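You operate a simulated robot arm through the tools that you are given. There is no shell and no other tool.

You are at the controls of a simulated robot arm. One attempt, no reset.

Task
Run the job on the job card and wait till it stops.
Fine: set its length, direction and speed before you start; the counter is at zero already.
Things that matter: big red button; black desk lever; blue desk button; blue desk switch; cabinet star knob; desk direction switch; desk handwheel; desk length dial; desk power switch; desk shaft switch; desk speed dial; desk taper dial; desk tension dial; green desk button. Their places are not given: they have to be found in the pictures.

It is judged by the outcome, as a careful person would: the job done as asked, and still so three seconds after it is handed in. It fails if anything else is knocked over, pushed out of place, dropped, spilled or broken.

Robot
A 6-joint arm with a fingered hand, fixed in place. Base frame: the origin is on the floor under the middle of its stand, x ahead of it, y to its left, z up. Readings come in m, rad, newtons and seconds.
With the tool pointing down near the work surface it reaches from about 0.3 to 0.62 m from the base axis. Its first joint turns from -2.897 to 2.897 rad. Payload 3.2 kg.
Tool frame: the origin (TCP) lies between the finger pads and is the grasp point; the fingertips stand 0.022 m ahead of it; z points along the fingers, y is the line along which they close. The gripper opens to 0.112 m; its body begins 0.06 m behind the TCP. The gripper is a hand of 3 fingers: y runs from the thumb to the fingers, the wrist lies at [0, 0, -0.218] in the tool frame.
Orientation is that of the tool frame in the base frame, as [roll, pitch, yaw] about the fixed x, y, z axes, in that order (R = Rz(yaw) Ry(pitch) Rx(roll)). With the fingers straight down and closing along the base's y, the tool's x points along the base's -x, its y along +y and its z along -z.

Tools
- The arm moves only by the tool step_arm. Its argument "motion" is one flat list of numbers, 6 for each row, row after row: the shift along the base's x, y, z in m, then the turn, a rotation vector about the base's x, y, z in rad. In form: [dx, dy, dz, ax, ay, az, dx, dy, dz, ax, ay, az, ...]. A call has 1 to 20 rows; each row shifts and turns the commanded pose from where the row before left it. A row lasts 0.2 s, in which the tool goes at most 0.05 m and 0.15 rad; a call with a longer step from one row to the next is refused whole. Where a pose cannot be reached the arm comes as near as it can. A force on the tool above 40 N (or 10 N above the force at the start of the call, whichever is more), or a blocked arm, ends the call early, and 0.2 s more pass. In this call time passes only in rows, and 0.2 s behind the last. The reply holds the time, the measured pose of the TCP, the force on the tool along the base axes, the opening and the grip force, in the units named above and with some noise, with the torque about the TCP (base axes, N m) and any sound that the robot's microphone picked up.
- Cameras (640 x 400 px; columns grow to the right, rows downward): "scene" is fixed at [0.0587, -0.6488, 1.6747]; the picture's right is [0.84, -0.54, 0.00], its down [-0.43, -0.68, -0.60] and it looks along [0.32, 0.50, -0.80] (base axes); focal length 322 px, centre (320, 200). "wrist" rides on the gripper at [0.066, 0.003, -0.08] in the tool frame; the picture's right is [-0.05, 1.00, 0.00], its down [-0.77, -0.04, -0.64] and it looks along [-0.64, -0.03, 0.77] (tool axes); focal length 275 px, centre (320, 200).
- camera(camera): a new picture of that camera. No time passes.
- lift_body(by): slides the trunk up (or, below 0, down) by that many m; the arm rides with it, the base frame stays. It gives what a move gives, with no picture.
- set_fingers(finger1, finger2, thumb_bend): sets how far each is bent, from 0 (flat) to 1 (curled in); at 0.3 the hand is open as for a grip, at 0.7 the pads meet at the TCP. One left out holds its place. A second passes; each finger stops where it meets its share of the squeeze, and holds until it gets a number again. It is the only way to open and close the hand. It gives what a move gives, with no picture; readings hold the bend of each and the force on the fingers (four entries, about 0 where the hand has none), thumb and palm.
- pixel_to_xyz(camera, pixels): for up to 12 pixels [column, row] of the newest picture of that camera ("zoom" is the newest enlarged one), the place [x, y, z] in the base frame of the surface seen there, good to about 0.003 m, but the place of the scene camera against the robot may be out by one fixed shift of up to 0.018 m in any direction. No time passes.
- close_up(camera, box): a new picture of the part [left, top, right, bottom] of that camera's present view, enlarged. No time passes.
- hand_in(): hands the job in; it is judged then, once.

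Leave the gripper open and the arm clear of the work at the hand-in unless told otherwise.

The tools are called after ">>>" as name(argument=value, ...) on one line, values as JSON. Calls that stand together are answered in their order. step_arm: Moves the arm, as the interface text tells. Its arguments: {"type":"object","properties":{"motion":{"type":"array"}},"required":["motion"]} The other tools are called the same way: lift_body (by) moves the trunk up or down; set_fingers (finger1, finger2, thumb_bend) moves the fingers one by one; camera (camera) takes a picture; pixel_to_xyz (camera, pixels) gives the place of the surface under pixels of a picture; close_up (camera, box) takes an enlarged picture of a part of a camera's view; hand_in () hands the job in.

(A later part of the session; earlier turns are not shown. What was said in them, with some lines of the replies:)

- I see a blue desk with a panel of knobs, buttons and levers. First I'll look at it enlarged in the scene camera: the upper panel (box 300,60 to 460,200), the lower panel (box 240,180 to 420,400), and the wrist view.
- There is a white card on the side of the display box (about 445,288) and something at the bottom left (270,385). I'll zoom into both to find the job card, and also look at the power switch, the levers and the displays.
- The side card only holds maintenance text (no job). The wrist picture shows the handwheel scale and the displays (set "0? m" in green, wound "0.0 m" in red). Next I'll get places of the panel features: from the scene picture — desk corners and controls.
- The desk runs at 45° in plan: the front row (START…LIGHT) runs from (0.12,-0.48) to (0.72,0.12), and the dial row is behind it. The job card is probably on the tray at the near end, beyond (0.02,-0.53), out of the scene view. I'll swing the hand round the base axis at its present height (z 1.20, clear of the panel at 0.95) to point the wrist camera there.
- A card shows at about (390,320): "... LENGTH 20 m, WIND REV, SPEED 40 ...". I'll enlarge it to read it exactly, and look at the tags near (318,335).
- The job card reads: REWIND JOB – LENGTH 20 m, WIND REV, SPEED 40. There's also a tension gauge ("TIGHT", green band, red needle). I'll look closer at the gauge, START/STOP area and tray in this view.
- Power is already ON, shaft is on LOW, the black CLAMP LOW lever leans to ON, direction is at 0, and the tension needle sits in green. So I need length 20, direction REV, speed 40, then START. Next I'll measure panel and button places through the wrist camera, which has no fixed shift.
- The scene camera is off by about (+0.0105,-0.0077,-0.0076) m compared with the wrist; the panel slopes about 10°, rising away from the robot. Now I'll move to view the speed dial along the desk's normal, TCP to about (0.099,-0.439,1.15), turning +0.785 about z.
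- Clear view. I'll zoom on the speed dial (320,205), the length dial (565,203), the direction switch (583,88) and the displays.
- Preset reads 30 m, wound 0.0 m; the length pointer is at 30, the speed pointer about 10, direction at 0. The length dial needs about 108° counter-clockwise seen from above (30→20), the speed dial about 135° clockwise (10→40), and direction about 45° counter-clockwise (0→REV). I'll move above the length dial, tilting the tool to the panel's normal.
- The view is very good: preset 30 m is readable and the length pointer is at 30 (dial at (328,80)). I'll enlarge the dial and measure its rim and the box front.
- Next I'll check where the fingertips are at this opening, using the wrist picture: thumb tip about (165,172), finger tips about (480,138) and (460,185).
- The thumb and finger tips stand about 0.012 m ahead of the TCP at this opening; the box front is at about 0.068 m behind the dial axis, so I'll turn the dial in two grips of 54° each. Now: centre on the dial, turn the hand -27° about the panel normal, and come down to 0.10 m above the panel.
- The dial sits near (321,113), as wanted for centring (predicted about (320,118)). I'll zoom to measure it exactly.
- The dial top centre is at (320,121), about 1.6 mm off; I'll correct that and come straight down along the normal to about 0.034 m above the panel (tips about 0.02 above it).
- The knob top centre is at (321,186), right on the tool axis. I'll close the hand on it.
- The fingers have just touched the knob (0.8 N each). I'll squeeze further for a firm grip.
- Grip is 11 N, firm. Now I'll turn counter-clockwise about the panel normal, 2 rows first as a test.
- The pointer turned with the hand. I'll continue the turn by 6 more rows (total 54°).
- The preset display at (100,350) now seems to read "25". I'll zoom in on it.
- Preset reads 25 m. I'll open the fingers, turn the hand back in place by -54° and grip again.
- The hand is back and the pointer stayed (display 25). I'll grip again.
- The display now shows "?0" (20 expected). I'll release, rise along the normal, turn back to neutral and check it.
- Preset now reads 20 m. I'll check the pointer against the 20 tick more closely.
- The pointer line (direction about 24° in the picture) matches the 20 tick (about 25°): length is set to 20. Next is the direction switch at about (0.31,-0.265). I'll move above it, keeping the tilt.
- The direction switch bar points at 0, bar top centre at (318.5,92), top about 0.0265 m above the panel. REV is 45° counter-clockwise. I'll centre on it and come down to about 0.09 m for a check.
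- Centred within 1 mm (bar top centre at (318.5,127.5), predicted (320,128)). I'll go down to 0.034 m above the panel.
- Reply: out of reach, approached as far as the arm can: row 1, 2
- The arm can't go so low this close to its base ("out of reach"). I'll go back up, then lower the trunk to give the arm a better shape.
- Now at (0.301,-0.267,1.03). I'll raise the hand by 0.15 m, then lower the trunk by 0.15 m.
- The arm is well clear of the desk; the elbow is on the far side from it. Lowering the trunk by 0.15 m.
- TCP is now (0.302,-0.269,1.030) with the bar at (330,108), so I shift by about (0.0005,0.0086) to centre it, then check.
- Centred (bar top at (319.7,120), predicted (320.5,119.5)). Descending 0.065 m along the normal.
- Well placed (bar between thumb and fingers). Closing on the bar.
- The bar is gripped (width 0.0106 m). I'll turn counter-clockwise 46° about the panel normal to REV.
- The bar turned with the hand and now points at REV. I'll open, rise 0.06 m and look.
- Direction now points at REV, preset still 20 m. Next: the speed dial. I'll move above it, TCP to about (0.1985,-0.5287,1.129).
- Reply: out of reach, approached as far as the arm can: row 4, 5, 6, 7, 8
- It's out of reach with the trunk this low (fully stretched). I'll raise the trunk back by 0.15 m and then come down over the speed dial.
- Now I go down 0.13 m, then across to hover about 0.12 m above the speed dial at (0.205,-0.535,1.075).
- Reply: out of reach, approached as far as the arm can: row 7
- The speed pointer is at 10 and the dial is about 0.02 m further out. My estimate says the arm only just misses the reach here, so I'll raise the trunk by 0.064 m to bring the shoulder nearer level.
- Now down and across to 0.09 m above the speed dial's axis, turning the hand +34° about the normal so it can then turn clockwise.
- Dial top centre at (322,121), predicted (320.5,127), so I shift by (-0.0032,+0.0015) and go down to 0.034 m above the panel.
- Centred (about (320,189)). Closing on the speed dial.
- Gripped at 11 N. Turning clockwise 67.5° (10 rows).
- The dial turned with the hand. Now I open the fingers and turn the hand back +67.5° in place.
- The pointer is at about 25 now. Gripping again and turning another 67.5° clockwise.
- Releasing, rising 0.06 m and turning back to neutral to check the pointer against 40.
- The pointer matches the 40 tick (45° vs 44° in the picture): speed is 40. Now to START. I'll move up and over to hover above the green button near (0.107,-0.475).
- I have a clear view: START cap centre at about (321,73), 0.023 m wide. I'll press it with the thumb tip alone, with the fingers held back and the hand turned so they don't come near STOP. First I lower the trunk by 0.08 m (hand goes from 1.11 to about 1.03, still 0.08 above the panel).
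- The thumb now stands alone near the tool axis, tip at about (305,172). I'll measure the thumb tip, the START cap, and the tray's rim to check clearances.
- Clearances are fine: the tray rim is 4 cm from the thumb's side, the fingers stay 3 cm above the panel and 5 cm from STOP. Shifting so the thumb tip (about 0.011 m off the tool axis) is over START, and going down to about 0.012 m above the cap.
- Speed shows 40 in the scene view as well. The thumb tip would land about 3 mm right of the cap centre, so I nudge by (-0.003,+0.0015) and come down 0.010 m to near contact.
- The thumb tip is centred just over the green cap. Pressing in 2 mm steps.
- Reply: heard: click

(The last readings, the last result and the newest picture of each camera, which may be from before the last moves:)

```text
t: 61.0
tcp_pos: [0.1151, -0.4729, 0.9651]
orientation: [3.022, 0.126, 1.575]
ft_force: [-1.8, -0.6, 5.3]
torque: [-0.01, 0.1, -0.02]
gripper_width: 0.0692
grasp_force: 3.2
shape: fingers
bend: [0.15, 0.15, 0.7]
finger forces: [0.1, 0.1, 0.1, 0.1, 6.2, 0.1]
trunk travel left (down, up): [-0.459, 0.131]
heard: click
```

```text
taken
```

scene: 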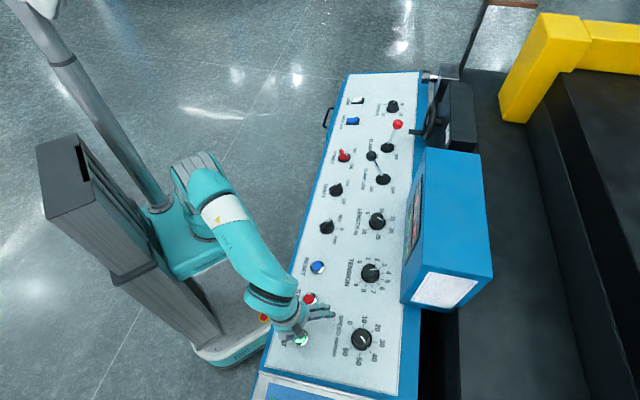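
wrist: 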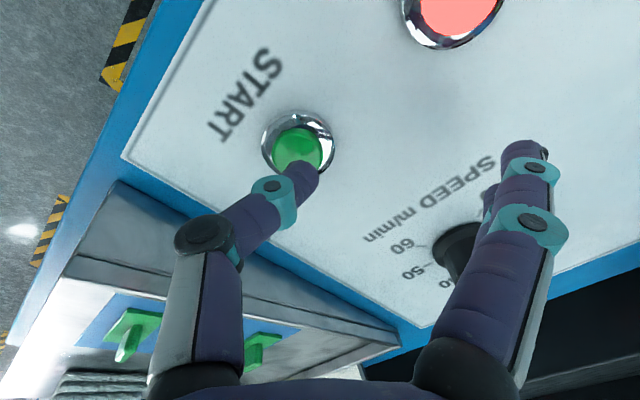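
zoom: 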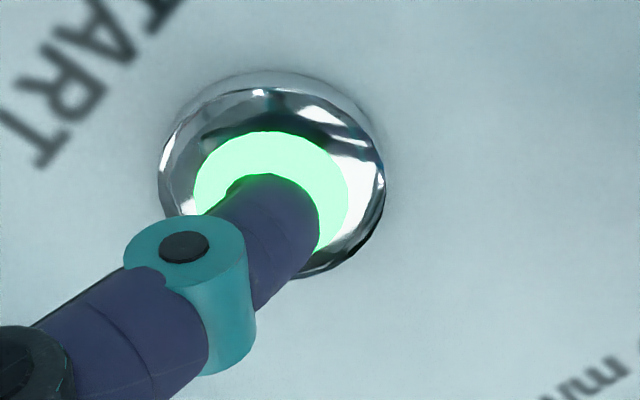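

Click heard, the START lamp lit and STOP went dark: the job is running. I'll lift off along the normal and turn back to watch the counter.

>>> step_arm(motion=[-0.0042, 0.0042, 0.0345, 0, 0, 0, -0.0042, 0.0042, 0.0345, 0, 0, 0, -0.0042, 0.0042, 0.0345, -0.0142, 0.0142, 0.116, -0.0042, 0.0042, 0.0345, -0.0142, 0.0142, 0.116, 0, 0, 0, -0.0142, 0.0142, 0.116, 0, 0, 0, -0.0142, 0.0142, 0.116, 0, 0, 0, -0.0142, 0.0142, 0.116, 0, 0, 0, -0.0142, 0.0142, 0.116])

>>> camera(camera="wrist")

```text
t: 62.8
tcp_pos: [0.0971, -0.4553, 1.1]
orientation: [3.132, 0.17, 2.292]
ft_force: [-0.4, 0.8, 0.2]
torque: [0.02, 0.02, 0.0]
gripper_width: 0.069
grasp_force: 0.0
shape: fingers
bend: [0.15, 0.15, 0.7]
finger forces: [0.0, 0.0, 0.0, 0.0, 0.1, 0.0]
trunk travel left (down, up): [-0.459, 0.131]
```

```text
taken
```

wrist: 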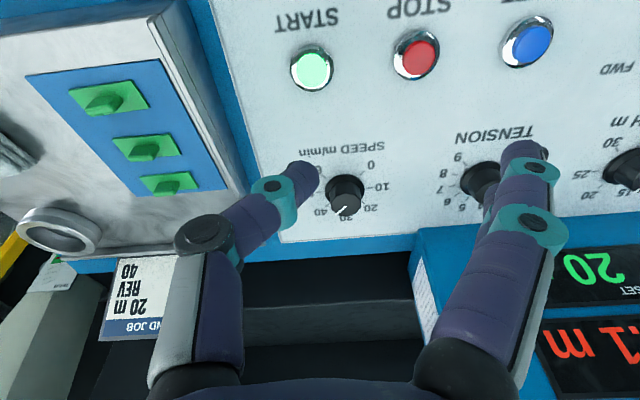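

The counter is counting ("?.1 m"). I'll check the tension gauge at (55,275) and then move to a spot with a full view of the displays.

>>> close_up(camera="wrist", box=[20, 250, 90, 300])

>>> set_fingers(finger1=0.3, finger2=0.3, thumb_bend=0.3)

>>> step_arm(motion=[0.0275, 0.03, 0.001, 0, 0, 0.011, 0.0275, 0.03, 0.001, 0, 0, 0.011, 0.0275, 0.03, 0.001, 0, 0, 0.011, 0.0275, 0.03, 0.001, 0, 0, 0.011, 0.0275, 0.03, 0.001, 0, 0, 0.011, 0.0275, 0.03, 0.001, 0, 0, 0.011, 0.0275, 0.03, 0.001, 0, 0, 0.011])

>>> camera(camera="wrist")

```text
8.00 times, centred on (55, 275) of wrist
```

zoom: 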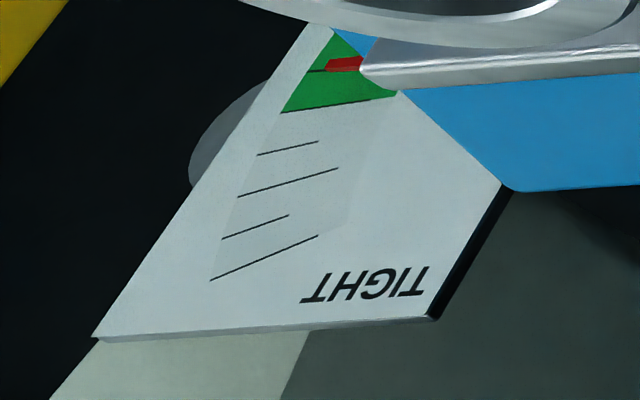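

```text
t: 63.8
tcp_pos: [0.0977, -0.4562, 1.1011]
orientation: [3.131, 0.174, 2.29]
ft_force: [0.0, 0.1, 0.2]
torque: [-0.01, -0.03, -0.01]
gripper_width: 0.1119
grasp_force: 0.0
shape: fingers
bend: [0.3, 0.3, 0.3]
finger forces: [0.0, 0.0, 0.0, 0.0, 0.1, 0.0]
trunk travel left (down, up): [-0.459, 0.131]
```

```text
t: 65.4
tcp_pos: [0.2903, -0.2432, 1.1072]
orientation: [3.133, 0.173, 2.366]
ft_force: [-0.2, 0.7, -0.5]
torque: [-0.04, 0.0, 0.0]
gripper_width: 0.1119
grasp_force: 0.1
shape: fingers
bend: [0.3, 0.3, 0.3]
finger forces: [0.1, 0.1, 0.1, 0.0, 0.0, 0.0]
trunk travel left (down, up): [-0.459, 0.131]
```

```text
taken
```

wrist: 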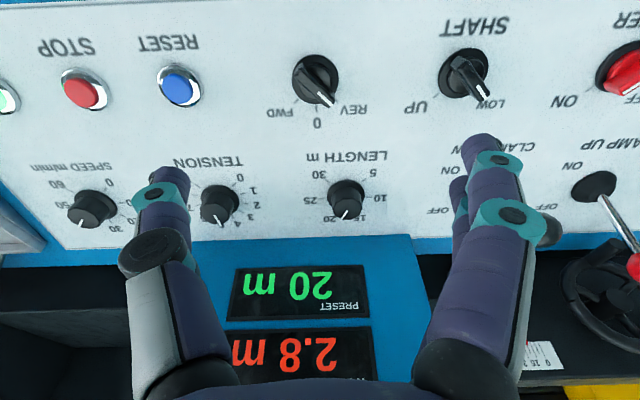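

Wound 2.8 m of 20 m, the rate fits 40 m/min. I'll wait with still rows and watch the counter.

>>> step_arm(motion=[0, 0, 0, 0, 0, 0, 0, 0, 0, 0, 0, 0, 0, 0, 0, 0, 0, 0, 0, 0, 0, 0, 0, 0, 0, 0, 0, 0, 0, 0, 0, 0, 0, 0, 0, 0, 0, 0, 0, 0, 0, 0, 0, 0, 0, 0, 0, 0, 0, 0, 0, 0, 0, 0, 0, 0, 0, 0, 0, 0, 0, 0, 0, 0, 0, 0, 0, 0, 0, 0, 0, 0, 0, 0, 0, 0, 0, 0, 0, 0, 0, 0, 0, 0, 0, 0, 0, 0, 0, 0, 0, 0, 0, 0, 0, 0, 0, 0, 0, 0, 0, 0, 0, 0, 0, 0, 0, 0, 0, 0, 0, 0, 0, 0, 0, 0, 0, 0, 0, 0])

>>> camera(camera="wrist")

>>> camera(camera="scene")

```text
t: 69.6
tcp_pos: [0.2904, -0.2448, 1.1074]
orientation: [3.132, 0.173, 2.368]
ft_force: [0.4, 0.4, -0.3]
torque: [0.0, 0.04, -0.02]
gripper_width: 0.1119
grasp_force: 0.1
shape: fingers
bend: [0.3, 0.3, 0.3]
finger forces: [0.0, 0.0, 0.0, 0.0, 0.0, 0.0]
trunk travel left (down, up): [-0.459, 0.131]
```

```text
taken
```

wrist: 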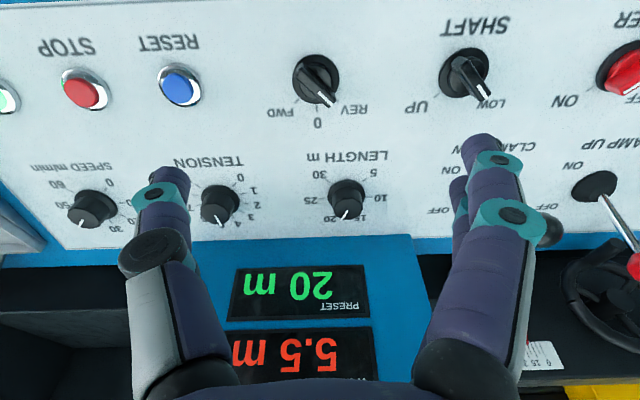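

```text
taken
```

scene: 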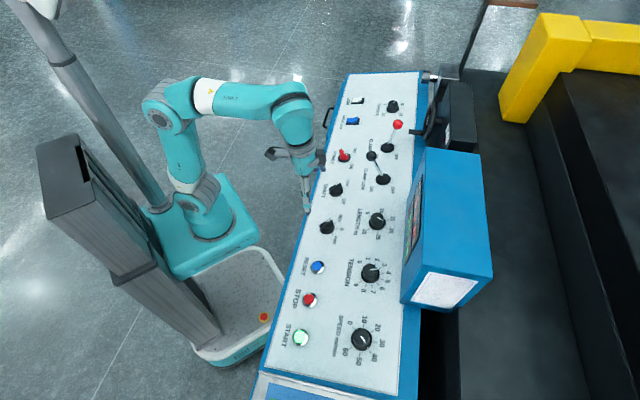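

5.5 m after 4.2 s more. I keep waiting (two more 4 s waits), then read again.

>>> step_arm(motion=[0, 0, 0, 0, 0, 0, 0, 0, 0, 0, 0, 0, 0, 0, 0, 0, 0, 0, 0, 0, 0, 0, 0, 0, 0, 0, 0, 0, 0, 0, 0, 0, 0, 0, 0, 0, 0, 0, 0, 0, 0, 0, 0, 0, 0, 0, 0, 0, 0, 0, 0, 0, 0, 0, 0, 0, 0, 0, 0, 0, 0, 0, 0, 0, 0, 0, 0, 0, 0, 0, 0, 0, 0, 0, 0, 0, 0, 0, 0, 0, 0, 0, 0, 0, 0, 0, 0, 0, 0, 0, 0, 0, 0, 0, 0, 0, 0, 0, 0, 0, 0, 0, 0, 0, 0, 0, 0, 0, 0, 0, 0, 0, 0, 0, 0, 0, 0, 0, 0, 0])

>>> step_arm(motion=[0, 0, 0, 0, 0, 0, 0, 0, 0, 0, 0, 0, 0, 0, 0, 0, 0, 0, 0, 0, 0, 0, 0, 0, 0, 0, 0, 0, 0, 0, 0, 0, 0, 0, 0, 0, 0, 0, 0, 0, 0, 0, 0, 0, 0, 0, 0, 0, 0, 0, 0, 0, 0, 0, 0, 0, 0, 0, 0, 0, 0, 0, 0, 0, 0, 0, 0, 0, 0, 0, 0, 0, 0, 0, 0, 0, 0, 0, 0, 0, 0, 0, 0, 0, 0, 0, 0, 0, 0, 0, 0, 0, 0, 0, 0, 0, 0, 0, 0, 0, 0, 0, 0, 0, 0, 0, 0, 0, 0, 0, 0, 0, 0, 0, 0, 0, 0, 0, 0, 0])

>>> close_up(camera="wrist", box=[200, 240, 400, 400])

```text
t: 73.8
tcp_pos: [0.29, -0.2435, 1.1061]
orientation: [3.13, 0.171, 2.367]
ft_force: [-0.3, 0.4, 0.0]
torque: [0.01, -0.02, 0.01]
gripper_width: 0.1116
grasp_force: 0.0
shape: fingers
bend: [0.3, 0.3, 0.3]
finger forces: [0.1, 0.0, 0.0, 0.0, 0.0, 0.0]
trunk travel left (down, up): [-0.459, 0.131]
```

```text
t: 78.0
tcp_pos: [0.2899, -0.2448, 1.107]
orientation: [3.131, 0.173, 2.367]
ft_force: [-0.6, -0.3, 0.4]
torque: [0.02, -0.01, -0.02]
gripper_width: 0.112
grasp_force: 0.1
shape: fingers
bend: [0.3, 0.3, 0.3]
finger forces: [0.1, 0.0, 0.0, 0.0, 0.0, 0.0]
trunk travel left (down, up): [-0.459, 0.131]
```

```text
2.50 times, centred on (300, 320) of wrist
```

zoom: 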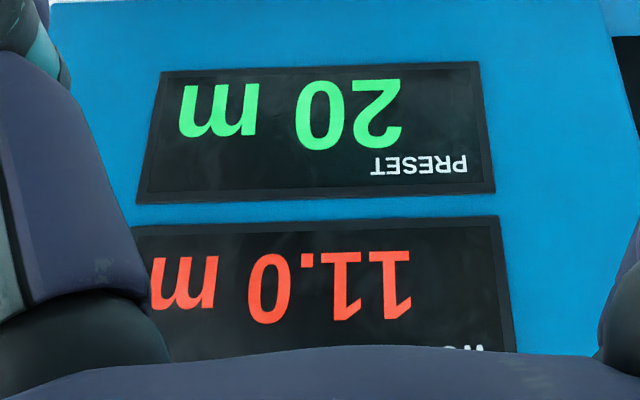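

11.0 m at t=78.0, i.e. about 39–40 m/min as set. About 14 s left; I'll keep waiting.

>>> step_arm(motion=[0, 0, 0, 0, 0, 0, 0, 0, 0, 0, 0, 0, 0, 0, 0, 0, 0, 0, 0, 0, 0, 0, 0, 0, 0, 0, 0, 0, 0, 0, 0, 0, 0, 0, 0, 0, 0, 0, 0, 0, 0, 0, 0, 0, 0, 0, 0, 0, 0, 0, 0, 0, 0, 0, 0, 0, 0, 0, 0, 0, 0, 0, 0, 0, 0, 0, 0, 0, 0, 0, 0, 0, 0, 0, 0, 0, 0, 0, 0, 0, 0, 0, 0, 0, 0, 0, 0, 0, 0, 0, 0, 0, 0, 0, 0, 0, 0, 0, 0, 0, 0, 0, 0, 0, 0, 0, 0, 0, 0, 0, 0, 0, 0, 0, 0, 0, 0, 0, 0, 0])

>>> step_arm(motion=[0, 0, 0, 0, 0, 0, 0, 0, 0, 0, 0, 0, 0, 0, 0, 0, 0, 0, 0, 0, 0, 0, 0, 0, 0, 0, 0, 0, 0, 0, 0, 0, 0, 0, 0, 0, 0, 0, 0, 0, 0, 0, 0, 0, 0, 0, 0, 0, 0, 0, 0, 0, 0, 0, 0, 0, 0, 0, 0, 0, 0, 0, 0, 0, 0, 0, 0, 0, 0, 0, 0, 0, 0, 0, 0, 0, 0, 0, 0, 0, 0, 0, 0, 0, 0, 0, 0, 0, 0, 0, 0, 0, 0, 0, 0, 0, 0, 0, 0, 0, 0, 0, 0, 0, 0, 0, 0, 0, 0, 0, 0, 0, 0, 0, 0, 0, 0, 0, 0, 0])

>>> camera(camera="wrist")

```text
t: 82.2
tcp_pos: [0.2902, -0.2433, 1.1072]
orientation: [3.133, 0.171, 2.368]
ft_force: [-0.1, 0.4, 0.8]
torque: [-0.01, 0.02, -0.01]
gripper_width: 0.112
grasp_force: 0.0
shape: fingers
bend: [0.3, 0.3, 0.3]
finger forces: [0.0, 0.0, 0.1, 0.0, 0.0, 0.0]
trunk travel left (down, up): [-0.459, 0.131]
```

```text
t: 86.4
tcp_pos: [0.2898, -0.2449, 1.1081]
orientation: [3.131, 0.172, 2.367]
ft_force: [-0.3, -0.8, 0.2]
torque: [0.02, -0.02, 0.03]
gripper_width: 0.1118
grasp_force: 0.0
shape: fingers
bend: [0.3, 0.3, 0.3]
finger forces: [0.1, 0.0, 0.1, 0.0, 0.0, 0.0]
trunk travel left (down, up): [-0.459, 0.131]
```

```text
taken
```

wrist: 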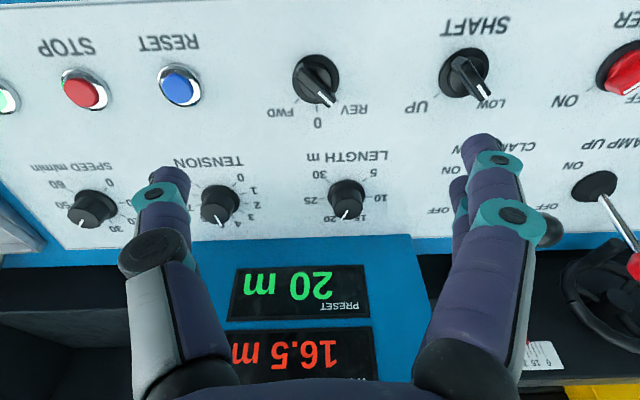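

16.5 m at t=86.4, still running. About 5.5 s left; waiting two more spells.

>>> step_arm(motion=[0, 0, 0, 0, 0, 0, 0, 0, 0, 0, 0, 0, 0, 0, 0, 0, 0, 0, 0, 0, 0, 0, 0, 0, 0, 0, 0, 0, 0, 0, 0, 0, 0, 0, 0, 0, 0, 0, 0, 0, 0, 0, 0, 0, 0, 0, 0, 0, 0, 0, 0, 0, 0, 0, 0, 0, 0, 0, 0, 0, 0, 0, 0, 0, 0, 0, 0, 0, 0, 0, 0, 0, 0, 0, 0, 0, 0, 0, 0, 0, 0, 0, 0, 0, 0, 0, 0, 0, 0, 0, 0, 0, 0, 0, 0, 0, 0, 0, 0, 0, 0, 0, 0, 0, 0, 0, 0, 0, 0, 0, 0, 0, 0, 0, 0, 0, 0, 0, 0, 0])

>>> step_arm(motion=[0, 0, 0, 0, 0, 0, 0, 0, 0, 0, 0, 0, 0, 0, 0, 0, 0, 0, 0, 0, 0, 0, 0, 0, 0, 0, 0, 0, 0, 0, 0, 0, 0, 0, 0, 0, 0, 0, 0, 0, 0, 0, 0, 0, 0, 0, 0, 0, 0, 0, 0, 0, 0, 0, 0, 0, 0, 0, 0, 0, 0, 0, 0, 0, 0, 0, 0, 0, 0, 0, 0, 0, 0, 0, 0, 0, 0, 0, 0, 0, 0, 0, 0, 0, 0, 0, 0, 0, 0, 0, 0, 0, 0, 0, 0, 0, 0, 0, 0, 0, 0, 0, 0, 0, 0, 0, 0, 0, 0, 0, 0, 0, 0, 0, 0, 0, 0, 0, 0, 0])

>>> camera(camera="wrist")

>>> camera(camera="scene")

```text
t: 90.6
tcp_pos: [0.2894, -0.2443, 1.1086]
orientation: [3.131, 0.173, 2.368]
ft_force: [-1.0, 0.1, 0.5]
torque: [0.04, -0.01, -0.01]
gripper_width: 0.1118
grasp_force: 0.0
shape: fingers
bend: [0.3, 0.3, 0.3]
finger forces: [0.1, 0.0, 0.1, 0.1, 0.0, 0.0]
trunk travel left (down, up): [-0.459, 0.131]
```

```text
t: 94.8
tcp_pos: [0.2898, -0.244, 1.1067]
orientation: [3.132, 0.173, 2.366]
ft_force: [-0.6, -0.3, 0.8]
torque: [0.0, 0.0, -0.02]
gripper_width: 0.1118
grasp_force: 0.0
shape: fingers
bend: [0.3, 0.3, 0.3]
finger forces: [0.0, 0.1, 0.0, 0.0, 0.1, 0.0]
trunk travel left (down, up): [-0.459, 0.131]
```

```text
taken
```

wrist: 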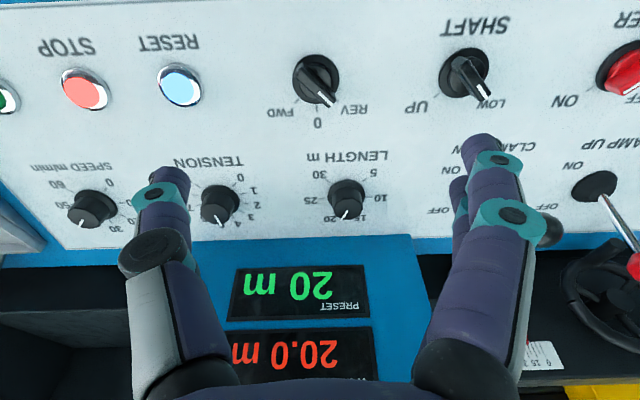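

```text
taken
```

scene: 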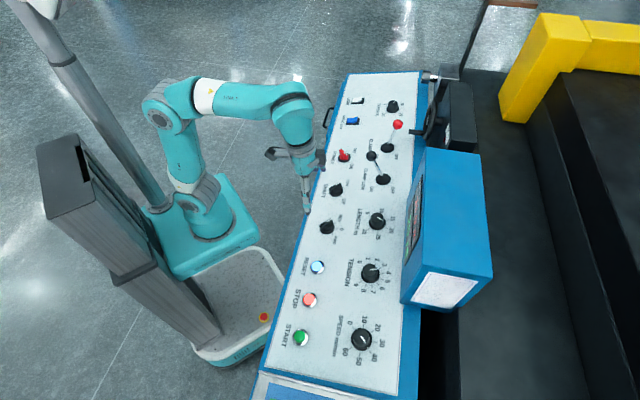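

The counter stopped at 20.0 m with preset 20 m; STOP and RESET lamps are lit and START is off, so the job has ended. I won't touch RESET. I'll raise the open hand a bit further from the panel.

>>> step_arm(motion=[-0.01, 0.01, 0.03, 0, 0, 0, -0.01, 0.01, 0.03, 0, 0, 0])

>>> camera(camera="wrist")

```text
t: 95.4
tcp_pos: [0.2691, -0.2244, 1.1673]
orientation: [3.132, 0.172, 2.367]
ft_force: [-0.7, -0.5, -0.5]
torque: [0.01, -0.02, 0.01]
gripper_width: 0.1118
grasp_force: 0.0
shape: fingers
bend: [0.3, 0.3, 0.3]
finger forces: [0.0, 0.0, 0.0, 0.0, 0.1, 0.1]
trunk travel left (down, up): [-0.459, 0.131]
```

```text
taken
```

wrist: 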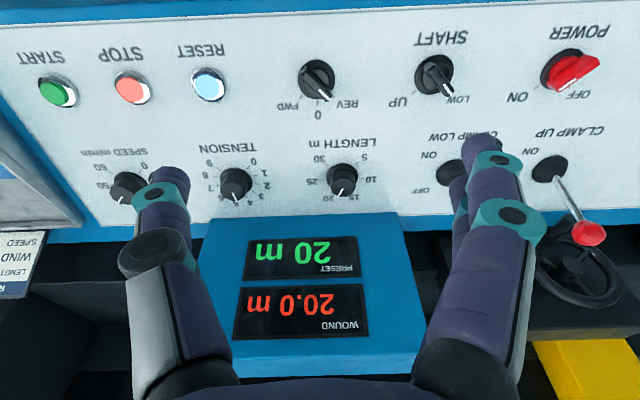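

Everything holds: preset 20 m, wound 20.0 m and stopped, direction REV, speed 40, hand open and clear of the desk. Handing in.

>>> hand_in()

```text
The job is handed in.
```

The job on the card (REWIND JOB: 20 m, wind REV, speed 40) ran to the end and stopped by itself at 20.0 m on the counter. I've handed it in.

- **Length:** turned from 30 to 20 m; the preset display reads 20 m.
- **Direction:** turned from 0 to REV.
- **Speed:** turned from 10 to 40. The pointer lines up with the 40 mark, and the counter showed about 39 m/min while it ran.
- **Start:** I pressed START once. It clicked and its lamp lit. The tension needle was in the green when I checked just after the start.

When it stopped, START went dark and STOP and RESET lit. I left RESET alone, so the counter still shows 20.0 m. I set only the length, direction and speed controls and pressed START. The hand is open and clear of the desk.
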